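You operate a simulated robot arm through the tools that you are given. There is no shell and no other tool.

The job below is to be done with a simulated robot arm. You get a single attempt, and the scene is never put back.

## Task
Put things in order on the top of the blue bench. At the end: the swell beaker is on the silver drip tray; the hand stone stands where the swell beaker stood; the white yellow-banded lot card stands where the hand stone stood; the white mist bottle stands on top of the silver stencil plate; whatever was shut is shut again. Leave all else as you found it, and nothing knocked over. Set down upright: swell beaker.

Only the result counts: the job must be done as asked and must still hold three seconds after the hand-in. Knocking over, shifting, dropping, spilling or breaking anything else fails it.

## Robot
A 7-joint arm with a two-finger parallel gripper, fixed in place. Base frame: the origin is on the floor under the middle of its stand, x ahead of it, y to its left, z up; the work surface is at about z = 88.5. Lengths are in cm, angles in rad, forces in N, time in s.
With the tool pointing down near the work surface it reaches from about 24 to 68 cm from the base axis. Its first joint turns from -1.152 to 1.152 rad. Payload 2.4 kg.
The TCP is the grasp point between the finger pads, 3 cm short of the fingertips. In the tool frame z runs along the fingers and y along their closing line. The gripper opens to 9.4 cm. The fingers are 2.8 cm wide and 1 cm thick; the gripper's body (5 by 9.6 cm) begins 5.5 cm behind the TCP.
Orientation is that of the tool frame in the base frame, as a unit quaternion [w, x, y, z]. With the fingers straight down and closing along the base's y, the tool's x points along the base's -x, its y along +y and its z along -z.

## Interface
- The arm moves only by the tool jog_arm. Its argument "increments" is a list of rows, each an object of numbers (a shift or turn left out is 0, a gripper value left out holds the last): "claw": the finger opening in m, from 0 to 0.094; "dx", "dy", "dz": the shift along the base's x, y, z in m; "wx", "wy", "wz": the turn, a rotation vector about the base's x, y, z in rad. In form: [{"claw": .., "dx": .., "dy": .., "dz": .., "wx": .., "wy": .., "wz": ..}, ...]. A call has 1 to 20 rows; each row is the pose to reach, as a shift and turn from the pose commanded when the call began. Each row takes 0.2 s and may step no farther than 5 cm and 0.15 rad from the row before; otherwise, or with a gripper value out of range, the whole call is refused. A pose out of reach is approached as far as the arm can. The call stops where the force on the tool passes 40 N (or 10 N more than at its start, if that is more) or the arm is blocked; 0.2 s more then pass. Each finger travels about 15.3 cm/s and halts on what it meets, pressing with about 25 N; the grip force reading is that of the motor and also rises with nothing between the fingers. The clock runs only during rows and for 0.2 s after the last one: add rows that repeat a pose to give the fingers time. The reply holds the time, the measured pose of the TCP, the force on the tool along the base axes, the opening and the grip force, in the units named above and with some noise, with the torque about the TCP (base axes, N m) and any sound that the robot's microphone picked up.
- Cameras (640 x 400 px; columns grow to the right, rows downward): "scene" is fixed at [4.26, 47.99, 143.88]; the picture's right is [-0.68, -0.73, 0.00], its down [-0.46, 0.42, -0.78] and it looks along [0.57, -0.53, -0.62] (base axes); focal length 321 px, centre (320, 200). "wrist" rides on the gripper at [7.6, 1.4, -10.2] in the tool frame; the picture's right is [-0.18, 0.98, 0.00], its down [-0.75, -0.14, -0.64] and it looks along [-0.63, -0.12, 0.77] (tool axes); focal length 243 px, centre (320, 200). There is no depth. A picture from a camera that has moved, and an enlarged one, comes with that camera's place and axes in the base frame and with its lens.
- capture(camera): a new picture of that camera. No time passes.
- zoom(camera, box): a new picture of the part [left, top, right, bottom] of that camera's present view, enlarged. No time passes.
- finish_job(): hands the job in; it is judged then, once.

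Places have to be worked out from the pictures, the camera data and where the tool is seen. Open the gripper and draw the arm clear of the work before you hand the job in, unless the task says otherwise.

The tools are called after "Request:" as a command line: name --argument value ..., lists and objects as JSON in quotes. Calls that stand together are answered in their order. jog_arm: Moves the arm, as the interface text tells. Its arguments: {"type":"object","properties":{"increments":{"type":"array","items":{"type":"object","properties":{"claw":{"type":"number"},"dx":{"type":"number"},"dy":{"type":"number"},"dz":{"type":"number"},"wx":{"type":"number"},"wy":{"type":"number"},"wz":{"type":"number"}}}}},"required":["increments"]} The other tools are called the same way: capture (camera) takes a picture; zoom (camera, box) takes an enlarged picture of a part of a camera's view; finish_job () hands the job in.

At the start:

```text
time_s: 0.0
position: [39.97, 14.48, 118.52]
orientation: [-0.001, 0.0, 1.0, 0.0]
ft_force: [0.5, -0.1, 0.6]
ft_torque: [-0.02, 0.03, -0.02]
finger_gap: 9.42
grasp_force: 0.1
```

scene: 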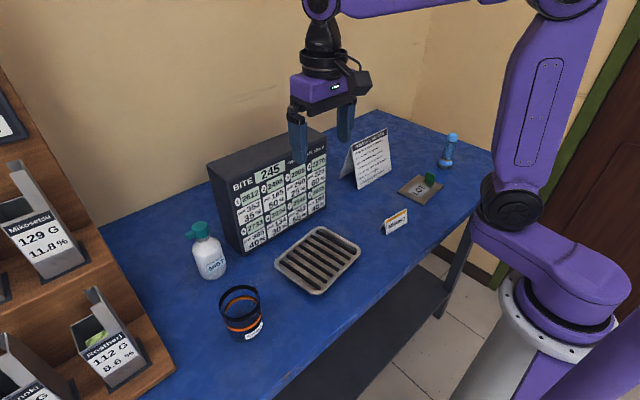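
wrist: 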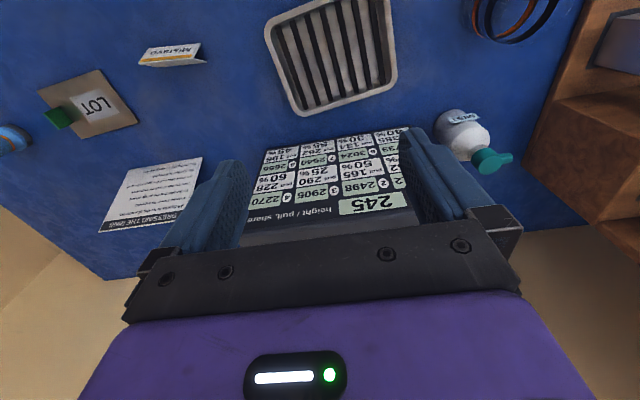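

I'll start by looking closely at the scene to identify each item before moving anything.

Request:
zoom --camera "scene" --box '[180, 200, 300, 350]'

Request:
zoom --camera "scene" --box '[330, 110, 490, 250]'

Request:
zoom --camera "scene" --box '[190, 110, 350, 260]'

Request:
zoom --camera "scene" --box '[0, 140, 180, 400]'

Request:
zoom --camera "wrist" --box '[0, 0, 320, 250]'

Request:
zoom --camera "wrist" --box '[250, 0, 640, 250]'

```text
2.67 times, centred on (240, 275) of scene
camera zoom: at [4.26, 47.99, 143.88], right [-0.68, -0.73, 0.0], down [-0.46, 0.42, -0.78], along [0.57, -0.53, -0.62], focal length 856 px, centre (533, 0)
```

zoom: 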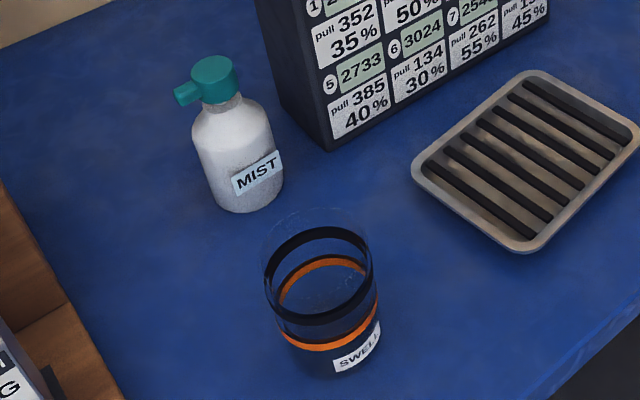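

```text
2.86 times, centred on (410, 180) of scene
camera zoom: at [4.26, 47.99, 143.88], right [-0.68, -0.73, 0.0], down [-0.46, 0.42, -0.78], along [0.57, -0.53, -0.62], focal length 917 px, centre (63, 257)
```

zoom: 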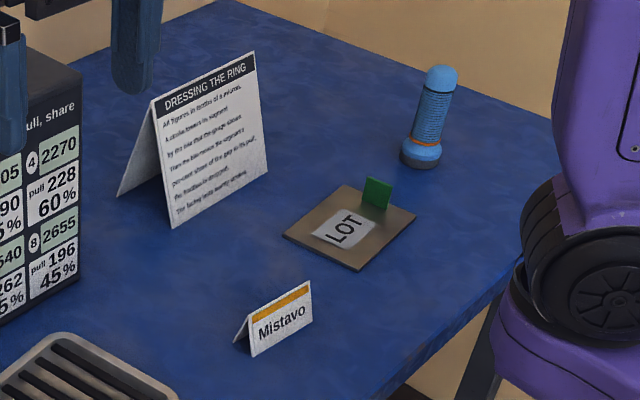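

```text
2.67 times, centred on (270, 185) of scene
camera zoom: at [4.26, 47.99, 143.88], right [-0.68, -0.73, 0.0], down [-0.46, 0.42, -0.78], along [0.57, -0.53, -0.62], focal length 856 px, centre (453, 240)
```

zoom: 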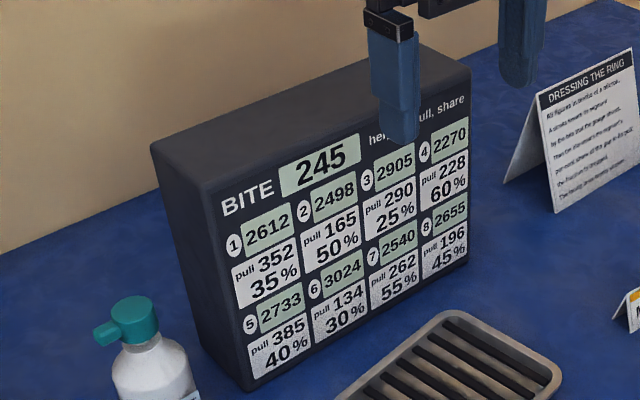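

```text
1.54 times, centred on (90, 270) of scene
camera zoom: at [4.26, 47.99, 143.88], right [-0.68, -0.73, 0.0], down [-0.46, 0.42, -0.78], along [0.57, -0.53, -0.62], focal length 494 px, centre (674, 92)
```

zoom: 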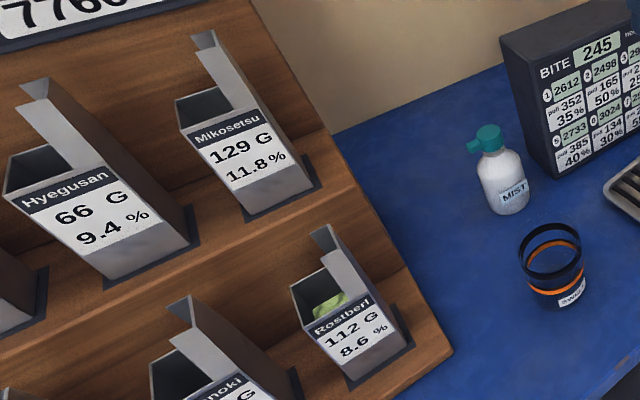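

```text
1.60 times, centred on (160, 125) of wrist
camera zoom: at [32.39, 15.79, 128.6], right [0.18, 0.98, 0.0], down [0.75, -0.14, 0.64], along [0.63, -0.12, -0.77], focal length 388 px, centre (576, 320)
```

zoom: 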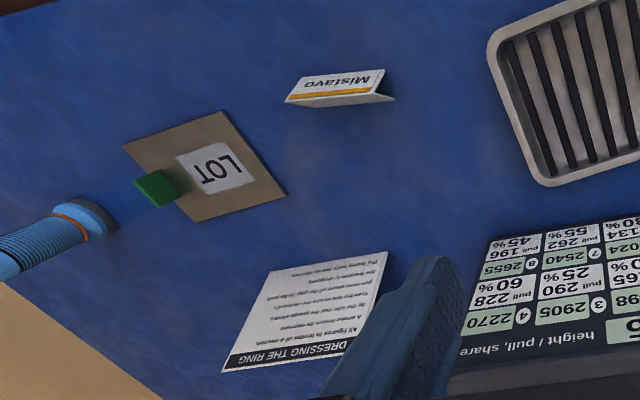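

```text
1.60 times, centred on (445, 125) of wrist
camera zoom: at [32.39, 15.79, 128.6], right [0.18, 0.98, 0.0], down [0.75, -0.14, 0.64], along [0.63, -0.12, -0.77], focal length 388 px, centre (120, 320)
```

zoom: 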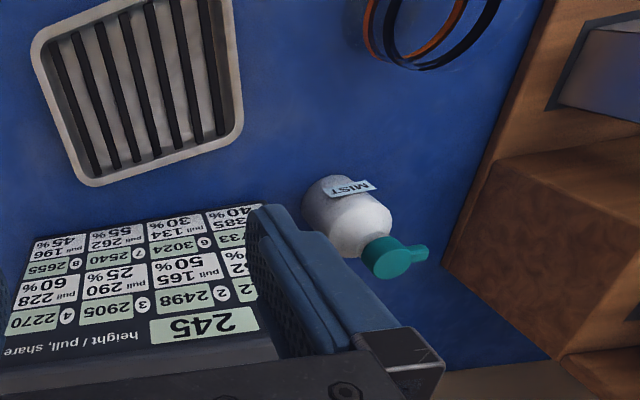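

The beaker (~(36.6,37.1)), mist bottle (~(52.5,34.7)), tray (~(39.7,15.7)), card (~(33.8,-4.6)), plate (~(39,-24)) and hand stone (~(41,-40)) are roughly located. I'll move the arm at a safe height towards the hand stone and plate for closer wrist views.

Request:
jog_arm --increments '[{"dy": -0.04}, {"dy": -0.08}, {"dy": -0.12}, {"dy": -0.16}, {"dy": -0.2}, {"dy": -0.24}, {"dy": -0.28}, {"dy": -0.32}, {"dy": -0.36}, {"dy": -0.4}, {"dy": -0.4}]'

Request:
capture --camera "wrist"

Request:
capture --camera "scene"

```text
time_s: 2.4
position: [39.79, -25.57, 118.41]
orientation: [0.0, 0.001, 1.0, 0.001]
ft_force: [0.0, 0.1, -0.6]
ft_torque: [0.02, -0.05, 0.03]
finger_gap: 9.4
grasp_force: 0.1
```

```text
taken
camera wrist: at [32.24, -24.16, 128.53], right [0.18, 0.98, 0.0], down [0.75, -0.14, 0.64], along [0.63, -0.12, -0.77], focal length 243 px, centre (320, 200)
```

wrist: 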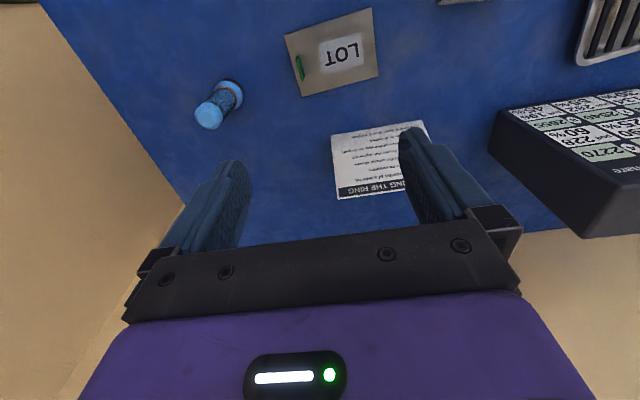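

```text
taken
```

scene: 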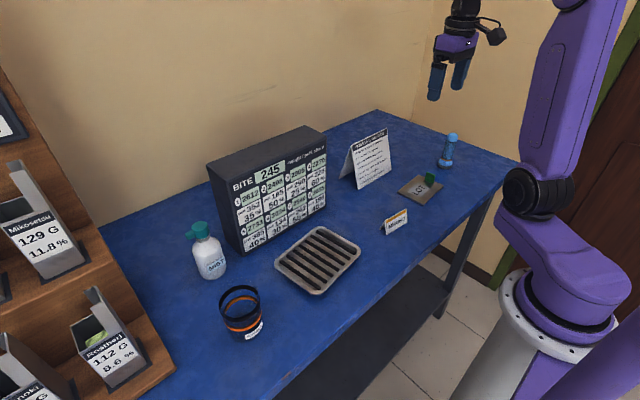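

The wrist camera has a clear view of the plate and hand stone. I'll zoom in on them.

Request:
zoom --camera "wrist" --box '[180, 0, 400, 140]'

Request:
zoom --camera "scene" --box '[370, 120, 470, 250]'

Request:
zoom --camera "scene" --box '[200, 270, 280, 350]'

Request:
zoom --camera "scene" --box '[330, 120, 400, 200]'

```text
2.86 times, centred on (290, 70) of wrist
camera zoom: at [32.24, -24.16, 128.53], right [0.18, 0.98, 0.0], down [0.75, -0.14, 0.64], along [0.63, -0.12, -0.77], focal length 693 px, centre (406, 571)
```

zoom: 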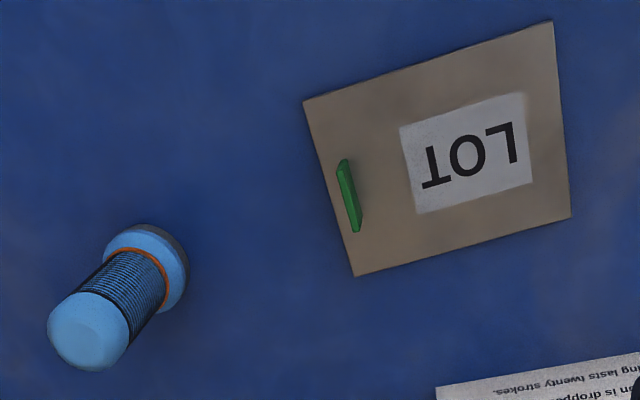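

```text
3.08 times, centred on (420, 185) of scene
camera zoom: at [4.27, 47.98, 143.88], right [-0.68, -0.73, 0.0], down [-0.46, 0.42, -0.78], along [0.57, -0.53, -0.62], focal length 988 px, centre (12, 246)
```

zoom: 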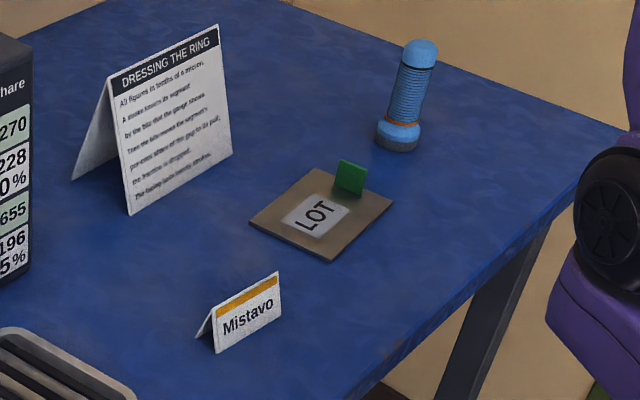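

```text
5.00 times, centred on (240, 310) of scene
camera zoom: at [4.27, 47.98, 143.88], right [-0.68, -0.73, 0.0], down [-0.46, 0.42, -0.78], along [0.57, -0.53, -0.62], focal length 1605 px, centre (720, -350)
```

zoom: 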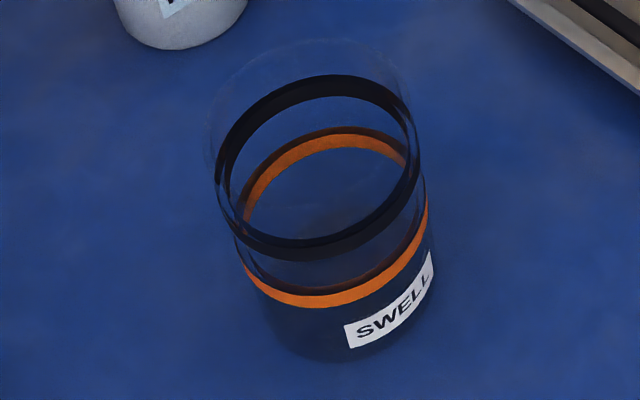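

```text
5.00 times, centred on (365, 160) of scene
camera zoom: at [4.27, 47.98, 143.88], right [-0.68, -0.73, 0.0], down [-0.46, 0.42, -0.78], along [0.57, -0.53, -0.62], focal length 1605 px, centre (95, 400)
```

zoom: 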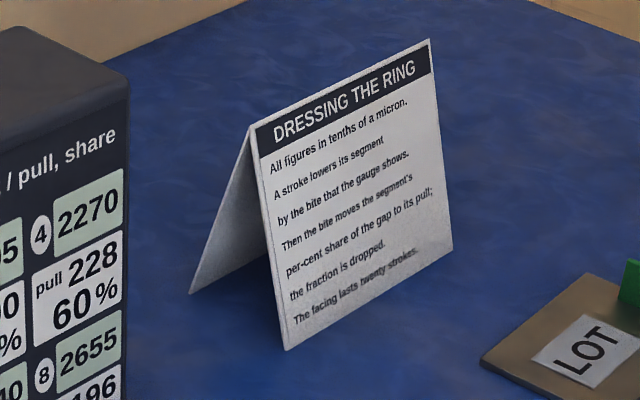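

The plate centre is near (38.8,-23.5) with its green tab at about y=-28.2, and the hand stone sits at about (40.7,-39.6) and is roughly 10.5 cm tall. Next I'll move towards the card for a close view.

Request:
jog_arm --increments '[{"dx": -0.02, "dy": 0.04}, {"dx": -0.04, "dy": 0.08}, {"dx": -0.06, "dy": 0.12}, {"dx": -0.08, "dy": 0.16}, {"dx": -0.1, "dy": 0.2, "dz": -0.02}, {"dx": -0.1, "dy": 0.2, "dz": -0.05}, {"dx": -0.1, "dy": 0.2, "dz": -0.05}]'

Request:
capture --camera "wrist"

Request:
zoom --camera "wrist" --box '[230, 0, 430, 125]'

```text
time_s: 4.0
position: [29.76, -5.69, 113.41]
orientation: [0.0, 0.0, 1.0, 0.0]
ft_force: [0.2, 0.5, 0.8]
ft_torque: [-0.01, -0.03, 0.02]
finger_gap: 9.41
grasp_force: 0.1
```

```text
taken
camera wrist: at [22.2, -4.1, 123.45], right [0.18, 0.98, 0.0], down [0.75, -0.14, 0.64], along [0.63, -0.12, -0.77], focal length 243 px, centre (320, 200)
```

wrist: 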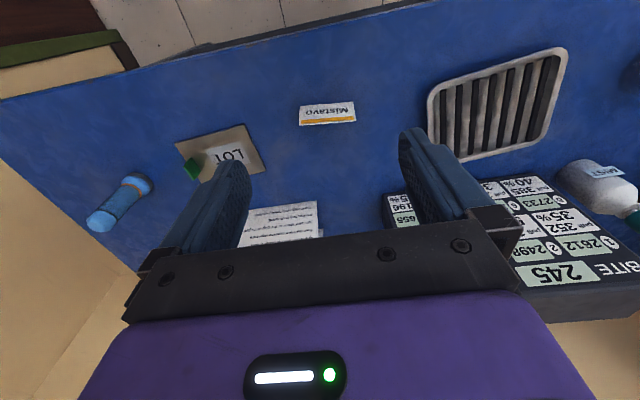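

```text
3.20 times, centred on (330, 62) of wrist
camera zoom: at [22.2, -4.1, 123.45], right [0.18, 0.98, 0.0], down [0.75, -0.14, 0.64], along [0.63, -0.12, -0.77], focal length 776 px, centre (288, 640)
```

zoom: 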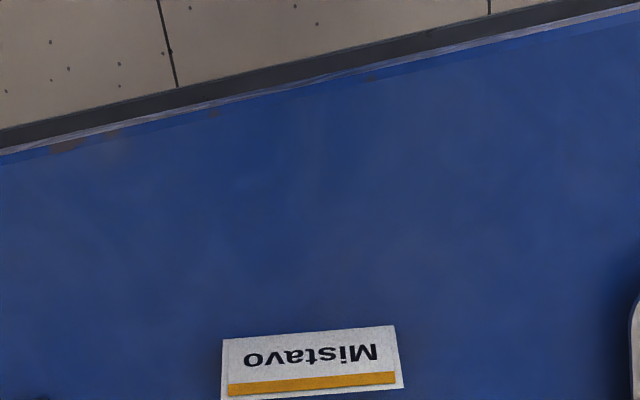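

The card is about 7.5 cm wide (running nearly along y, tilted about -0.1 rad), 4 cm tall and 2.4 cm deep, centred at about (34.8,-5.4). Now I'll look at the beaker, bottle and tray.

Request:
jog_arm --increments '[{"dy": 0.045}, {"dy": 0.09}, {"dy": 0.135}, {"dy": 0.18}, {"dy": 0.225}, {"dy": 0.27}, {"dy": 0.315, "dx": -0.02}, {"dy": 0.36, "dx": -0.04}, {"dy": 0.38, "dx": -0.05}, {"dy": 0.38, "dx": -0.05}]'

Request:
capture --camera "wrist"

Request:
zoom --camera "wrist" --box '[230, 0, 470, 150]'

```text
time_s: 6.2
position: [24.97, 32.1, 113.48]
orientation: [0.0, 0.001, 1.0, 0.0]
ft_force: [-0.2, -0.2, 0.6]
ft_torque: [0.0, 0.0, 0.0]
finger_gap: 9.39
grasp_force: 0.0
```

```text
taken
camera wrist: at [17.41, 33.53, 123.61], right [0.18, 0.98, 0.0], down [0.75, -0.14, 0.64], along [0.63, -0.12, -0.77], focal length 243 px, centre (320, 200)
```

wrist: 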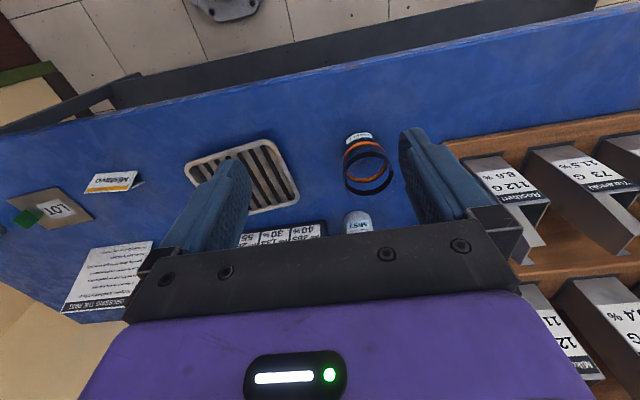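

```text
2.67 times, centred on (350, 75) of wrist
camera zoom: at [17.41, 33.53, 123.61], right [0.18, 0.98, 0.0], down [0.75, -0.14, 0.64], along [0.63, -0.12, -0.77], focal length 647 px, centre (240, 533)
```

zoom: 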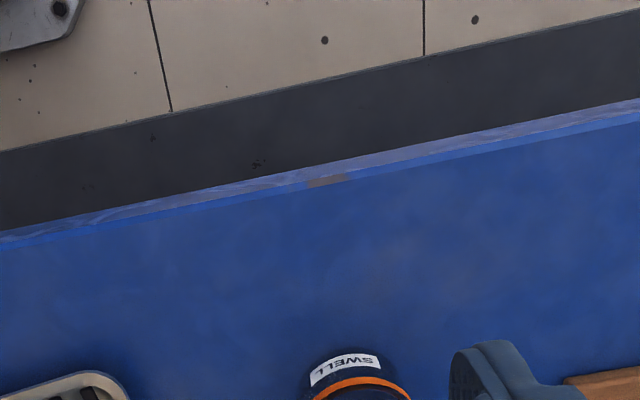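

Request:
zoom --camera "wrist" --box '[300, 110, 440, 240]'

Request:
zoom --camera "wrist" --box '[170, 110, 330, 240]'

```text
3.08 times, centred on (370, 175) of wrist
camera zoom: at [17.41, 33.53, 123.61], right [0.18, 0.98, 0.0], down [0.75, -0.14, 0.64], along [0.63, -0.12, -0.77], focal length 746 px, centre (166, 277)
```

zoom: 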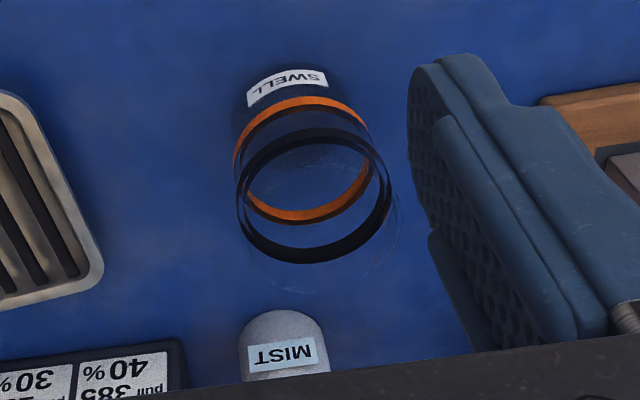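

```text
3.08 times, centred on (250, 175) of wrist
camera zoom: at [17.41, 33.53, 123.61], right [0.18, 0.98, 0.0], down [0.75, -0.14, 0.64], along [0.63, -0.12, -0.77], focal length 746 px, centre (535, 277)
```

zoom: 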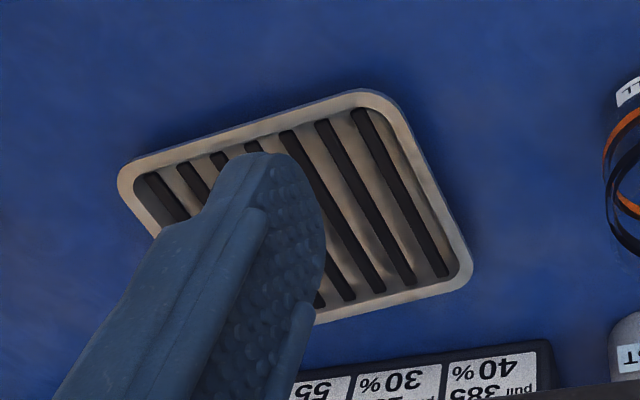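

The beaker axis works out at about (36–37, 36.5), with its rim at about z=99. I'll zoom in tightly on it to refine this.

Request:
zoom --camera "wrist" --box '[335, 120, 405, 210]'

Request:
zoom --camera "scene" --box '[170, 210, 270, 360]'

Request:
capture --camera "scene"

```text
4.44 times, centred on (370, 165) of wrist
camera zoom: at [17.41, 33.53, 123.61], right [0.18, 0.98, 0.0], down [0.75, -0.14, 0.64], along [0.63, -0.12, -0.77], focal length 1078 px, centre (98, 356)
```

zoom: 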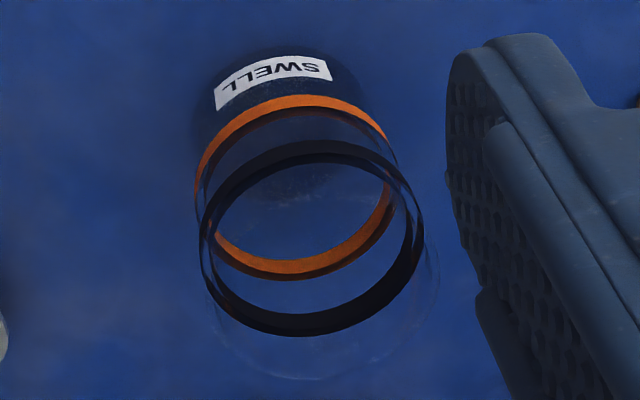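

```text
2.67 times, centred on (220, 285) of scene
camera zoom: at [4.26, 47.99, 143.88], right [-0.68, -0.73, 0.0], down [-0.46, 0.42, -0.78], along [0.57, -0.53, -0.62], focal length 856 px, centre (587, -27)
```

zoom: 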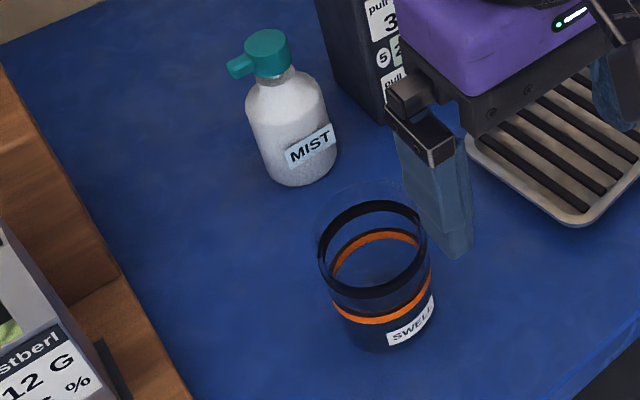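

```text
taken
```

scene: 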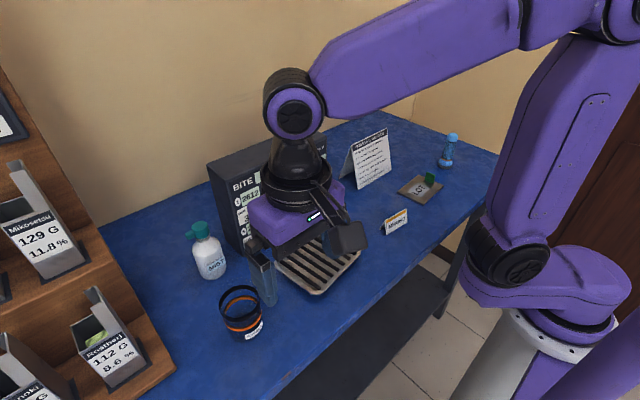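

The beaker axis comes out at about (36.0,36.45) with radius about 3.4 cm. I'll move over it at safe height, come down with the fingertips still above the rim, and check alignment.

Request:
jog_arm --increments '[{"dx": 0.03, "dy": 0.01}, {"dx": 0.06, "dy": 0.02}, {"dx": 0.09, "dy": 0.035}, {"dx": 0.11, "dy": 0.043}, {"dx": 0.11, "dy": 0.043, "dz": -0.04}, {"dx": 0.11, "dy": 0.043, "dz": -0.08}, {"dx": 0.11, "dy": 0.043, "dz": -0.09}, {"dx": 0.11, "dy": 0.043, "dz": -0.09}]'

Request:
capture --camera "wrist"

Request:
zoom --camera "scene" --box '[180, 200, 320, 360]'

```text
time_s: 8.0
position: [35.76, 36.68, 104.35]
orientation: [0.0, 0.0, 1.0, 0.001]
ft_force: [0.1, 0.1, 1.2]
ft_torque: [0.02, 0.01, -0.02]
finger_gap: 9.39
grasp_force: 0.1
```

```text
taken
camera wrist: at [28.26, 38.11, 114.48], right [0.18, 0.98, 0.0], down [0.75, -0.14, 0.64], along [0.63, -0.12, -0.77], focal length 243 px, centre (320, 200)
```

wrist: 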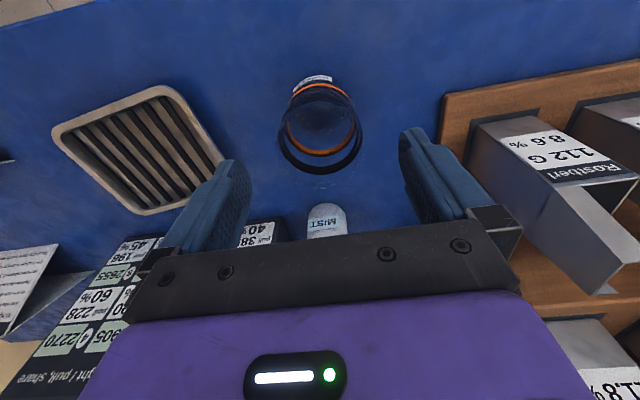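

```text
2.50 times, centred on (250, 280) of scene
camera zoom: at [4.26, 47.99, 143.88], right [-0.68, -0.73, 0.0], down [-0.46, 0.42, -0.78], along [0.57, -0.53, -0.62], focal length 802 px, centre (495, 0)
```

zoom: 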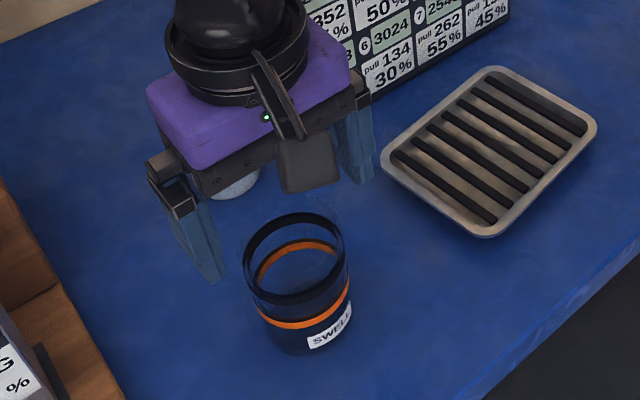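

I'll zoom in on the beaker in the wrist view to verify it is centred between the fingers.

Request:
zoom --camera "wrist" --box '[260, 60, 390, 190]'

Request:
zoom --camera "wrist" --box '[30, 60, 250, 230]'

```text
3.08 times, centred on (325, 125) of wrist
camera zoom: at [28.26, 38.11, 114.48], right [0.18, 0.98, 0.0], down [0.75, -0.14, 0.64], along [0.63, -0.12, -0.77], focal length 746 px, centre (305, 431)
```

zoom: 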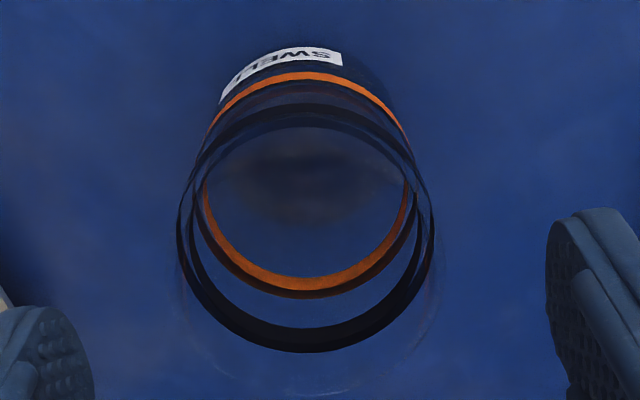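

```text
2.35 times, centred on (140, 145) of wrist
camera zoom: at [28.26, 38.11, 114.48], right [0.18, 0.98, 0.0], down [0.75, -0.14, 0.64], along [0.63, -0.12, -0.77], focal length 571 px, centre (744, 329)
```

zoom: 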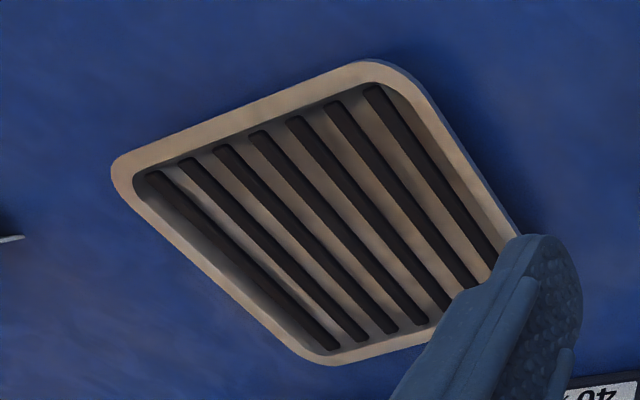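

The beaker axis is confirmed at about (36.05,36.7), only 0.2 cm off in x. I'll correct that, descend to z≈95 (palm just above the rim) and close on the glass.

Request:
jog_arm --increments '[{"dx": 0.002}, {"dx": 0.002, "dz": -0.03}, {"dx": 0.002, "dz": -0.06}, {"dx": 0.002, "dz": -0.08}, {"dx": 0.002, "dz": -0.093}, {"dx": 0.002, "dz": -0.093}]'

Request:
capture --camera "wrist"

Request:
zoom --camera "scene" --box '[180, 200, 320, 360]'

```text
time_s: 9.4
position: [36.0, 36.64, 95.09]
orientation: [0.0, 0.0, 1.0, -0.001]
ft_force: [-0.9, -0.4, 0.3]
ft_torque: [0.0, 0.04, 0.01]
finger_gap: 9.39
grasp_force: 0.1
```

```text
taken
camera wrist: at [28.4, 38.11, 105.15], right [0.18, 0.98, 0.0], down [0.75, -0.14, 0.64], along [0.63, -0.12, -0.77], focal length 243 px, centre (320, 200)
```

wrist: 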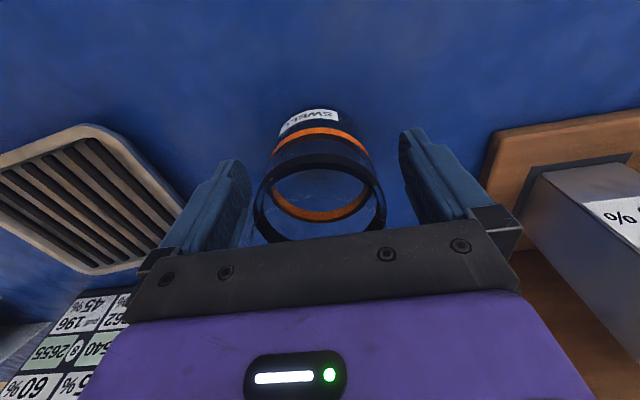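

```text
2.50 times, centred on (250, 280) of scene
camera zoom: at [4.26, 47.99, 143.88], right [-0.68, -0.73, 0.0], down [-0.46, 0.42, -0.78], along [0.57, -0.53, -0.62], focal length 802 px, centre (495, 0)
```

zoom: 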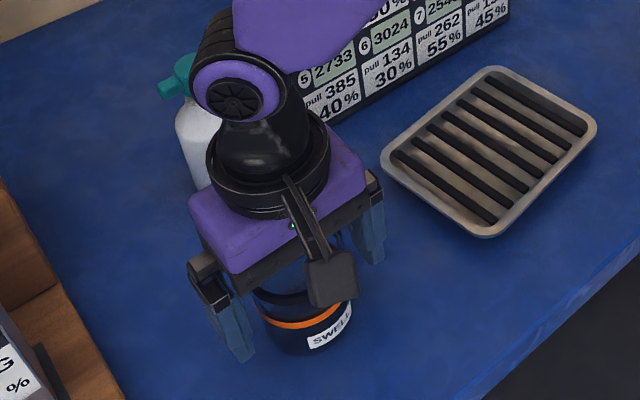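

The beaker sits centred between the pads. I'll close on it gradually and hold.

Request:
jog_arm --increments '[{"claw": 0.08}, {"claw": 0.074}, {"claw": 0.07}, {"claw": 0.066}, {"claw": 0.06}, {"claw": 0.055}, {"claw": 0.055}, {"claw": 0.055}]'

Request:
capture --camera "wrist"

```text
time_s: 11.2
position: [35.99, 36.72, 95.09]
orientation: [0.0, 0.0, 1.0, -0.001]
ft_force: [-0.9, 0.0, 0.2]
ft_torque: [0.04, 0.0, -0.03]
finger_gap: 6.69
grasp_force: 24.8
```

```text
taken
camera wrist: at [28.41, 38.1, 105.18], right [0.18, 0.98, 0.0], down [0.75, -0.14, 0.64], along [0.63, -0.12, -0.77], focal length 243 px, centre (320, 200)
```

wrist: 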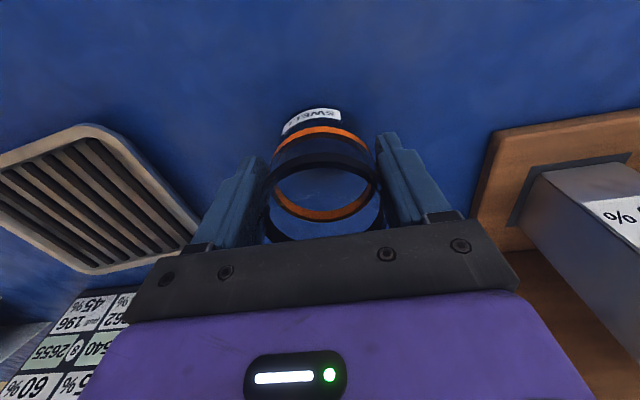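

The beaker is gripped with a gap of 6.69 cm. I'll lift gently, straight up, and check that it comes with the fingers.

Request:
jog_arm --increments '[{"dz": 0.003}, {"dz": 0.008}, {"dz": 0.016}, {"dz": 0.026}, {"dz": 0.036}, {"dz": 0.046}, {"dz": 0.055}, {"dz": 0.06}, {"dz": 0.06}]'

Request:
capture --camera "wrist"

Request:
zoom --camera "scene" --box '[180, 200, 320, 360]'

```text
time_s: 13.2
position: [36.11, 36.49, 101.15]
orientation: [0.0, 0.0, 1.0, 0.0]
ft_force: [0.3, 0.7, -0.4]
ft_torque: [0.0, 0.01, 0.03]
finger_gap: 6.67
grasp_force: 24.7
```

```text
taken
camera wrist: at [28.57, 37.92, 111.32], right [0.18, 0.98, 0.0], down [0.75, -0.14, 0.64], along [0.63, -0.12, -0.77], focal length 243 px, centre (320, 200)
```

wrist: 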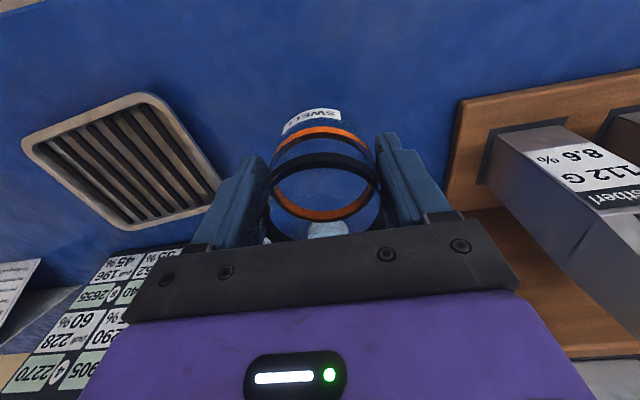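

```text
2.50 times, centred on (250, 280) of scene
camera zoom: at [4.26, 47.99, 143.88], right [-0.68, -0.73, 0.0], down [-0.46, 0.42, -0.78], along [0.57, -0.53, -0.62], focal length 802 px, centre (495, 0)
```

zoom: 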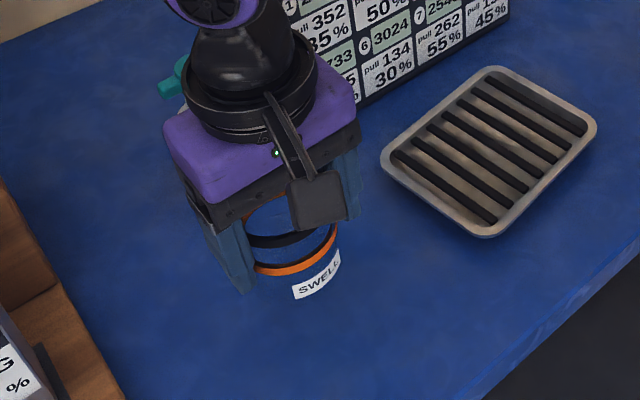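

The beaker is up and held securely. I'll carry it over to the tray centre at about (39.2,16.3).

Request:
jog_arm --increments '[{"dx": 0.001, "dy": -0.006}, {"dx": 0.003, "dy": -0.02}, {"dx": 0.006, "dy": -0.04}, {"dx": 0.01, "dy": -0.065}, {"dx": 0.014, "dy": -0.09}, {"dx": 0.018, "dy": -0.115}, {"dx": 0.022, "dy": -0.14}, {"dx": 0.026, "dy": -0.165}, {"dx": 0.029, "dy": -0.185}, {"dx": 0.031, "dy": -0.198}, {"dx": 0.031, "dy": -0.203}, {"dx": 0.031, "dy": -0.203}]'

Request:
capture --camera "wrist"

Request:
zoom --camera "scene" --box '[240, 180, 400, 320]'

```text
time_s: 15.8
position: [39.32, 16.35, 101.18]
orientation: [0.001, -0.001, 1.0, 0.0]
ft_force: [-0.2, 0.6, -0.6]
ft_torque: [0.02, 0.03, 0.03]
finger_gap: 6.67
grasp_force: 25.1
```

```text
taken
camera wrist: at [31.74, 17.74, 111.19], right [0.18, 0.98, 0.0], down [0.75, -0.14, 0.64], along [0.63, -0.12, -0.77], focal length 243 px, centre (320, 200)
```

wrist: 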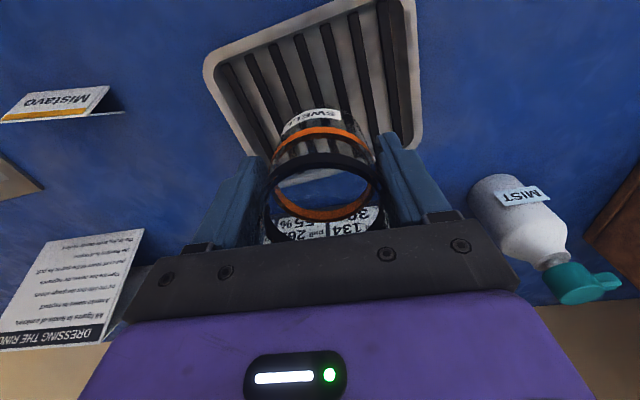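

```text
2.86 times, centred on (320, 250) of scene
camera zoom: at [4.27, 47.98, 143.88], right [-0.68, -0.73, 0.0], down [-0.46, 0.42, -0.78], along [0.57, -0.53, -0.62], focal length 917 px, centre (320, 57)
```

zoom: 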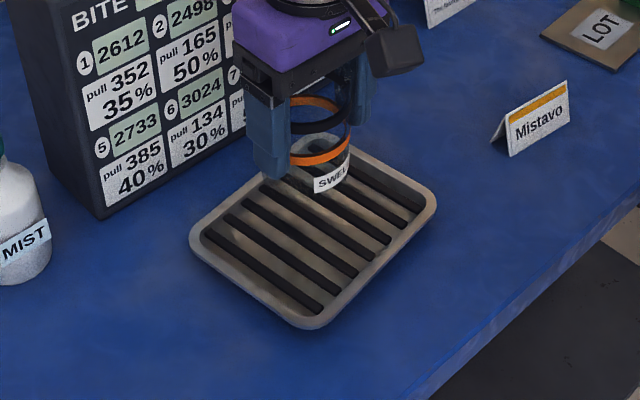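

The beaker hangs over the tray centre, about 6 cm above the table. I'll lower it most of the way, then step down feeling for contact.

Request:
jog_arm --increments '[{"dz": -0.005}, {"dz": -0.015}, {"dz": -0.025}, {"dz": -0.033}, {"dz": -0.038}, {"dz": -0.038}]'

Request:
zoom --camera "scene" --box '[270, 200, 370, 300]'

```text
time_s: 17.2
position: [39.4, 16.53, 97.51]
orientation: [0.0, 0.0, 1.0, 0.0]
ft_force: [-0.1, 0.1, -0.8]
ft_torque: [-0.02, 0.04, -0.01]
finger_gap: 6.69
grasp_force: 25.3
```

```text
4.00 times, centred on (320, 250) of scene
camera zoom: at [4.26, 47.99, 143.88], right [-0.68, -0.73, 0.0], down [-0.46, 0.42, -0.78], along [0.57, -0.53, -0.62], focal length 1284 px, centre (320, 0)
```

zoom: 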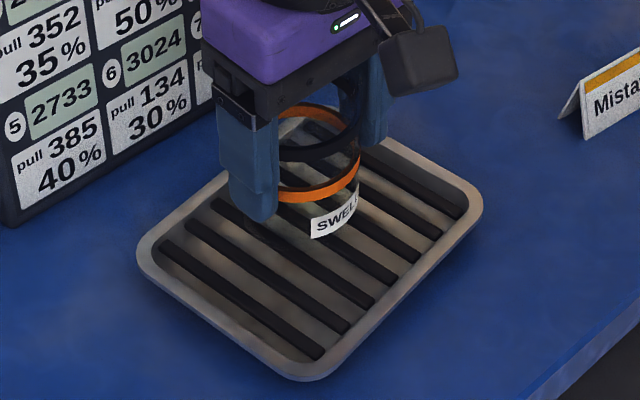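

No contact yet; the beaker base is at about z=90.9. I'll step down in millimetres and watch the vertical force.

Request:
jog_arm --increments '[{"dz": -0.001}, {"dz": -0.002}, {"dz": -0.003}, {"dz": -0.004}, {"dz": -0.005}, {"dz": -0.006}, {"dz": -0.006}]'

Request:
zoom --camera "scene" --box '[290, 210, 350, 270]'

```text
time_s: 18.8
position: [39.29, 16.31, 96.77]
orientation: [0.0, 0.0, 1.0, 0.0]
ft_force: [0.1, 0.5, 0.2]
ft_torque: [0.01, 0.02, 0.01]
finger_gap: 6.67
grasp_force: 24.9
```

```text
6.67 times, centred on (320, 240) of scene
camera zoom: at [4.26, 47.99, 143.88], right [-0.68, -0.73, 0.0], down [-0.46, 0.42, -0.78], along [0.57, -0.53, -0.62], focal length 2140 px, centre (320, -67)
```

zoom: 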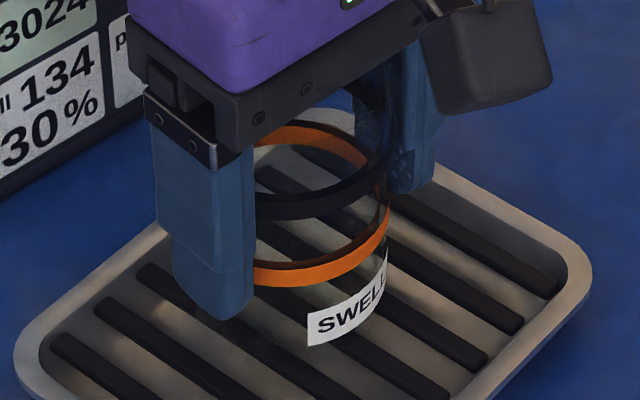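

No contact yet (force about 0.2 N). I'll continue stepping down.

Request:
jog_arm --increments '[{"dz": -0.001}, {"dz": -0.002}, {"dz": -0.003}, {"dz": -0.004}, {"dz": -0.004}]'

Request:
zoom --camera "scene" --box '[290, 210, 350, 270]'

```text
time_s: 20.0
position: [39.39, 16.31, 96.39]
orientation: [-0.001, 0.0, 1.0, -0.001]
ft_force: [-0.4, 0.1, 0.6]
ft_torque: [0.01, 0.0, -0.02]
finger_gap: 6.67
grasp_force: 25.3
```

```text
6.67 times, centred on (320, 240) of scene
camera zoom: at [4.26, 47.99, 143.88], right [-0.68, -0.73, 0.0], down [-0.46, 0.42, -0.78], along [0.57, -0.53, -0.62], focal length 2140 px, centre (320, -67)
```

zoom: 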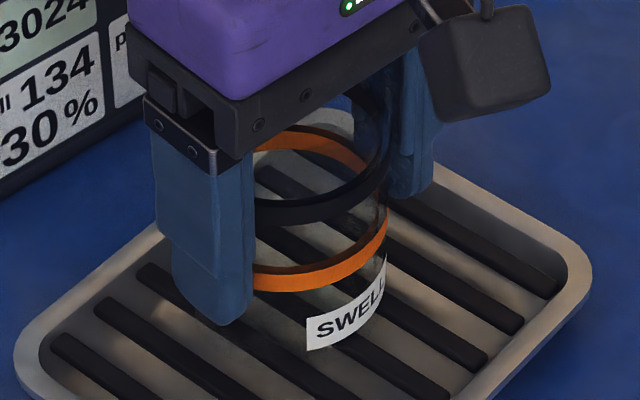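

Still no clear contact. I'll keep going down by 1 mm steps.

Request:
jog_arm --increments '[{"dz": -0.001}, {"dz": -0.002}, {"dz": -0.003}, {"dz": -0.003}]'

```text
time_s: 21.0
position: [39.32, 16.48, 96.08]
orientation: [0.0, -0.001, 1.0, 0.0]
ft_force: [0.1, 0.0, -1.5]
ft_torque: [0.01, 0.0, 0.02]
finger_gap: 6.67
grasp_force: 24.5
```

Request:
jog_arm --increments '[{"dz": -0.001}, {"dz": -0.002}, {"dz": -0.003}, {"dz": -0.003}]'

Request:
zoom --camera "scene" --box '[290, 210, 350, 270]'

```text
time_s: 22.0
position: [39.25, 16.43, 95.83]
orientation: [0.0, -0.001, 1.0, 0.0]
ft_force: [-0.6, -0.4, -0.1]
ft_torque: [-0.02, 0.0, 0.03]
finger_gap: 6.65
grasp_force: 25.3
```

```text
6.67 times, centred on (320, 240) of scene
camera zoom: at [4.26, 47.99, 143.88], right [-0.68, -0.73, 0.0], down [-0.46, 0.42, -0.78], along [0.57, -0.53, -0.62], focal length 2140 px, centre (320, -67)
```

zoom: 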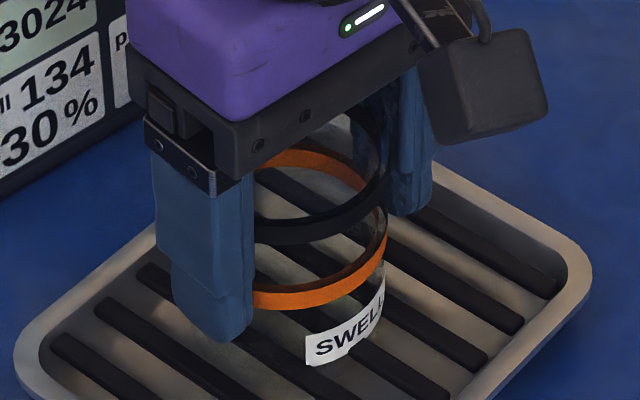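

The base is at about z=89.2 now, still without a force rise. I'll continue in 1 mm steps.

Request:
jog_arm --increments '[{"dz": -0.001}, {"dz": -0.002}, {"dz": -0.002}]'

```text
time_s: 22.8
position: [39.26, 16.34, 95.58]
orientation: [0.0, -0.001, 1.0, 0.001]
ft_force: [0.2, 0.2, -0.5]
ft_torque: [-0.01, -0.02, 0.02]
finger_gap: 6.67
grasp_force: 24.8
```

Request:
jog_arm --increments '[{"dz": -0.001}, {"dz": -0.002}, {"dz": -0.002}]'

Request:
zoom --camera "scene" --box '[290, 210, 350, 270]'

```text
time_s: 23.6
position: [39.29, 16.32, 95.43]
orientation: [0.001, 0.0, 1.0, 0.0]
ft_force: [-3.3, -0.3, 11.8]
ft_torque: [0.07, 0.05, 0.04]
finger_gap: 6.67
grasp_force: 25.4
```

```text
6.67 times, centred on (320, 240) of scene
camera zoom: at [4.24, 47.98, 143.88], right [-0.68, -0.73, 0.0], down [-0.46, 0.42, -0.78], along [0.57, -0.53, -0.62], focal length 2140 px, centre (320, -67)
```

zoom: 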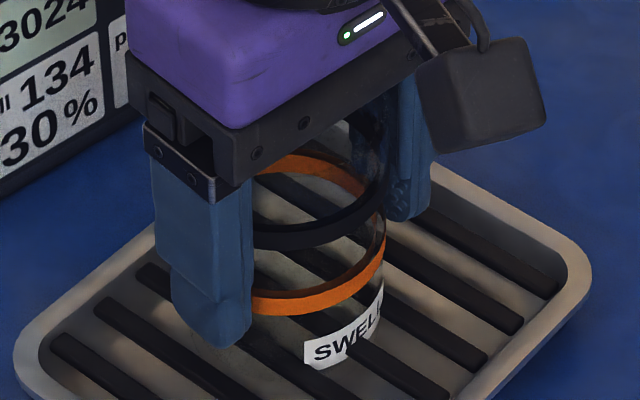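

Contact is felt (fz≈12 N): the beaker rests on the tray. I'll ease up slightly to relieve the push, then open the fingers.

Request:
jog_arm --increments '[{"dz": 0.001}, {"dz": 0.001, "claw": 0.068}, {"dz": 0.001, "claw": 0.071}, {"dz": 0.001, "claw": 0.078}, {"dz": 0.001, "claw": 0.094}, {"dz": 0.001, "claw": 0.094}]'

Request:
capture --camera "wrist"

Request:
zoom --camera "scene" --box '[280, 200, 360, 300]'

```text
time_s: 25.0
position: [39.27, 16.36, 95.56]
orientation: [0.0, 0.0, 1.0, 0.001]
ft_force: [-0.5, 0.5, -0.5]
ft_torque: [0.01, -0.01, 0.03]
finger_gap: 9.4
grasp_force: 0.1
```

```text
taken
camera wrist: at [31.7, 17.76, 105.62], right [0.18, 0.98, 0.0], down [0.75, -0.14, 0.64], along [0.63, -0.12, -0.77], focal length 243 px, centre (320, 200)
```

wrist: 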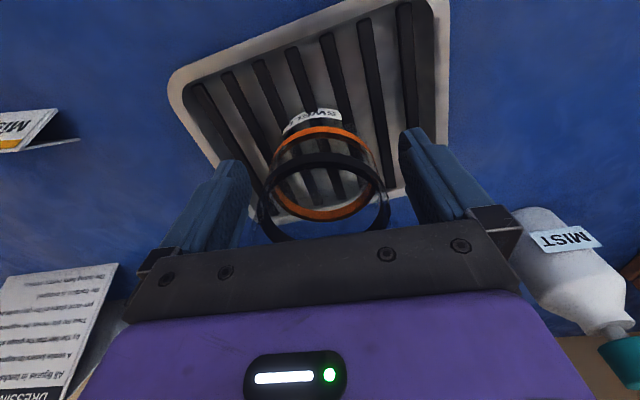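

```text
4.00 times, centred on (320, 250) of scene
camera zoom: at [4.26, 47.99, 143.88], right [-0.68, -0.73, 0.0], down [-0.46, 0.42, -0.78], along [0.57, -0.53, -0.62], focal length 1284 px, centre (320, 0)
```

zoom: 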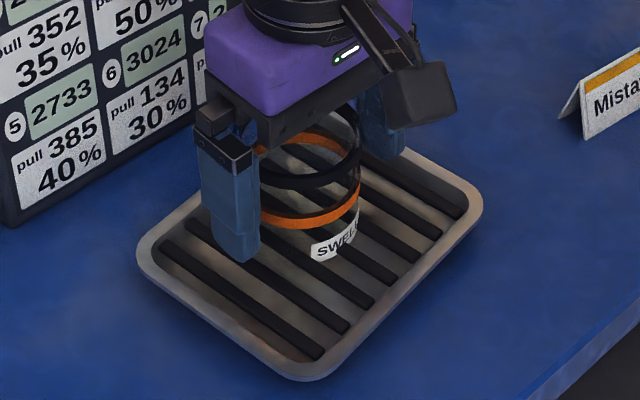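

The fingers are open and the beaker is standing. I'll rise straight up off it.

Request:
jog_arm --increments '[{"dz": 0.01}, {"dz": 0.03}, {"dz": 0.06}, {"dz": 0.1}, {"dz": 0.14}, {"dz": 0.18}, {"dz": 0.18}]'

Request:
capture --camera "wrist"

Request:
zoom --camera "scene" --box '[180, 200, 380, 325]'

Request:
zoom --camera "scene" --box '[175, 210, 245, 290]'

```text
time_s: 26.6
position: [39.02, 16.43, 113.55]
orientation: [0.0, 0.0, 1.0, 0.0]
ft_force: [0.2, -0.4, -0.5]
ft_torque: [-0.02, 0.02, 0.05]
finger_gap: 9.41
grasp_force: 0.1
```

```text
taken
camera wrist: at [31.53, 17.85, 123.66], right [0.18, 0.98, 0.0], down [0.75, -0.14, 0.64], along [0.63, -0.12, -0.77], focal length 243 px, centre (320, 200)
```

wrist: 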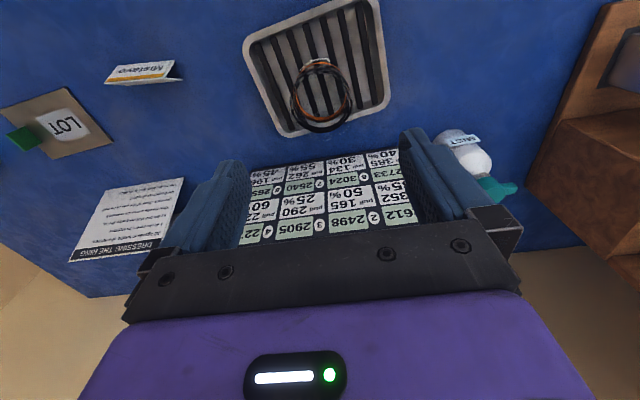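

```text
3.20 times, centred on (280, 262) of scene
camera zoom: at [4.26, 47.98, 143.88], right [-0.68, -0.73, 0.0], down [-0.46, 0.42, -0.78], along [0.57, -0.53, -0.62], focal length 1027 px, centre (448, 0)
```

zoom: 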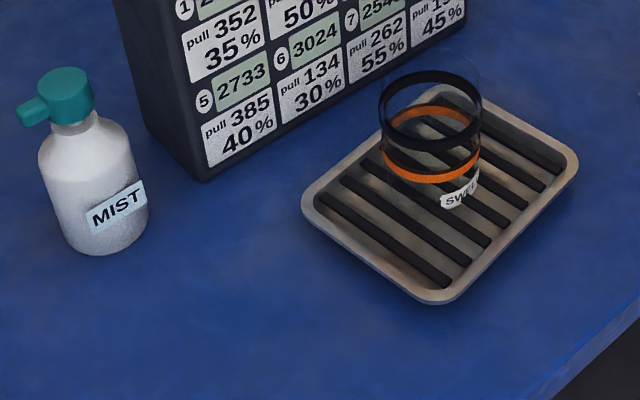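

```text
5.00 times, centred on (210, 250) of scene
camera zoom: at [4.26, 47.98, 143.88], right [-0.68, -0.73, 0.0], down [-0.46, 0.42, -0.78], along [0.57, -0.53, -0.62], focal length 1605 px, centre (870, -50)
```

zoom: 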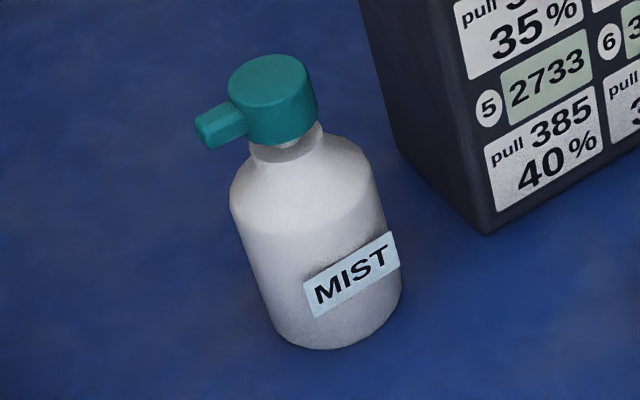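

The beaker stands on the tray. Now I'll move for a head-on look at the mist bottle to get its exact position and height.

Request:
jog_arm --increments '[{"dx": -0.01, "dy": 0.03}, {"dx": -0.02, "dy": 0.07}, {"dx": -0.03, "dy": 0.11}, {"dx": -0.04, "dy": 0.15}, {"dx": -0.05, "dy": 0.18, "dz": -0.02}, {"dx": -0.06, "dy": 0.18, "dz": -0.05}, {"dx": -0.06, "dy": 0.18, "dz": -0.05}]'

Request:
capture --camera "wrist"

Request:
zoom --camera "wrist" --box '[250, 100, 400, 240]'

```text
time_s: 28.2
position: [33.22, 34.61, 108.39]
orientation: [0.0, 0.001, 1.0, -0.001]
ft_force: [-1.5, -0.2, -0.6]
ft_torque: [0.01, 0.03, 0.01]
finger_gap: 9.37
grasp_force: 0.1
```

```text
taken
camera wrist: at [25.58, 36.01, 118.5], right [0.18, 0.98, 0.0], down [0.75, -0.14, 0.64], along [0.63, -0.12, -0.77], focal length 243 px, centre (320, 200)
```

wrist: 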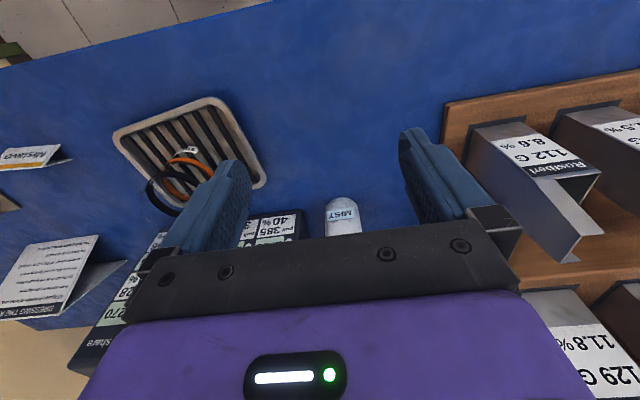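

```text
2.86 times, centred on (325, 170) of wrist
camera zoom: at [25.58, 36.01, 118.5], right [0.18, 0.98, 0.0], down [0.75, -0.14, 0.64], along [0.63, -0.12, -0.77], focal length 693 px, centre (306, 286)
```

zoom: 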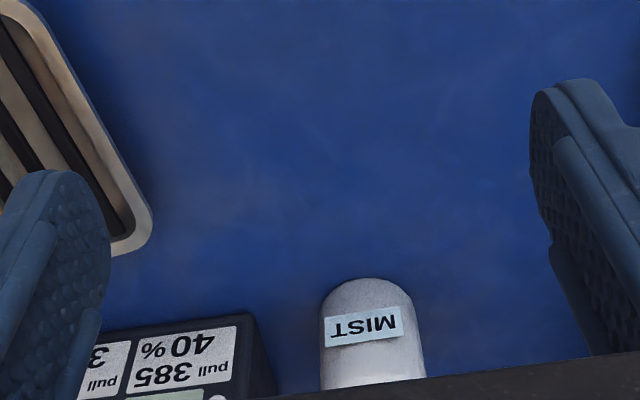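

The bottle axis is about (52.9,34.5), with its cap top at about z≈102, which is too tall for a straight-down body grip. I'll tilt the tool about 45° forward while still in free space, so the palm stays clear of the cap.

Request:
jog_arm --increments '[{"wy": -0.13}, {"wy": -0.26}, {"wy": -0.39}, {"wy": -0.52}, {"wy": -0.65}, {"wy": -0.78}, {"wy": -0.78}]'

Request:
capture --camera "wrist"

Request:
capture --camera "scene"

```text
time_s: 29.8
position: [33.13, 34.28, 108.52]
orientation: [0.38, 0.0, 0.925, -0.001]
ft_force: [0.7, 0.7, -0.2]
ft_torque: [0.04, 0.0, 0.0]
finger_gap: 9.4
grasp_force: 0.1
```

```text
taken
camera wrist: at [20.62, 35.77, 110.23], right [0.13, 0.98, 0.13], down [0.08, -0.14, 0.99], along [0.99, -0.12, -0.1], focal length 243 px, centre (320, 200)
```

wrist: 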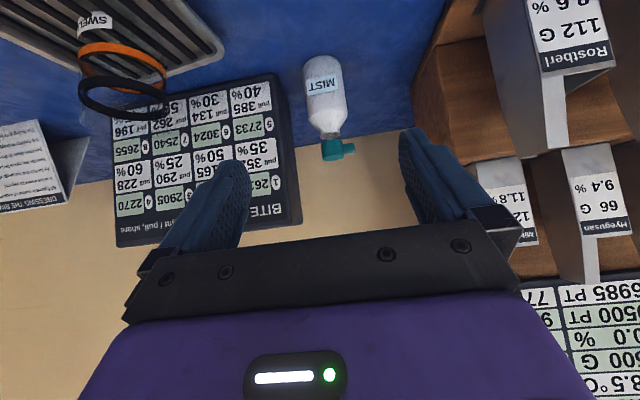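

```text
taken
```

scene: 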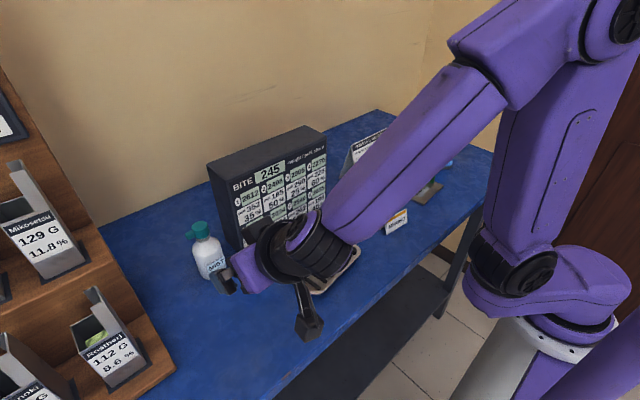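

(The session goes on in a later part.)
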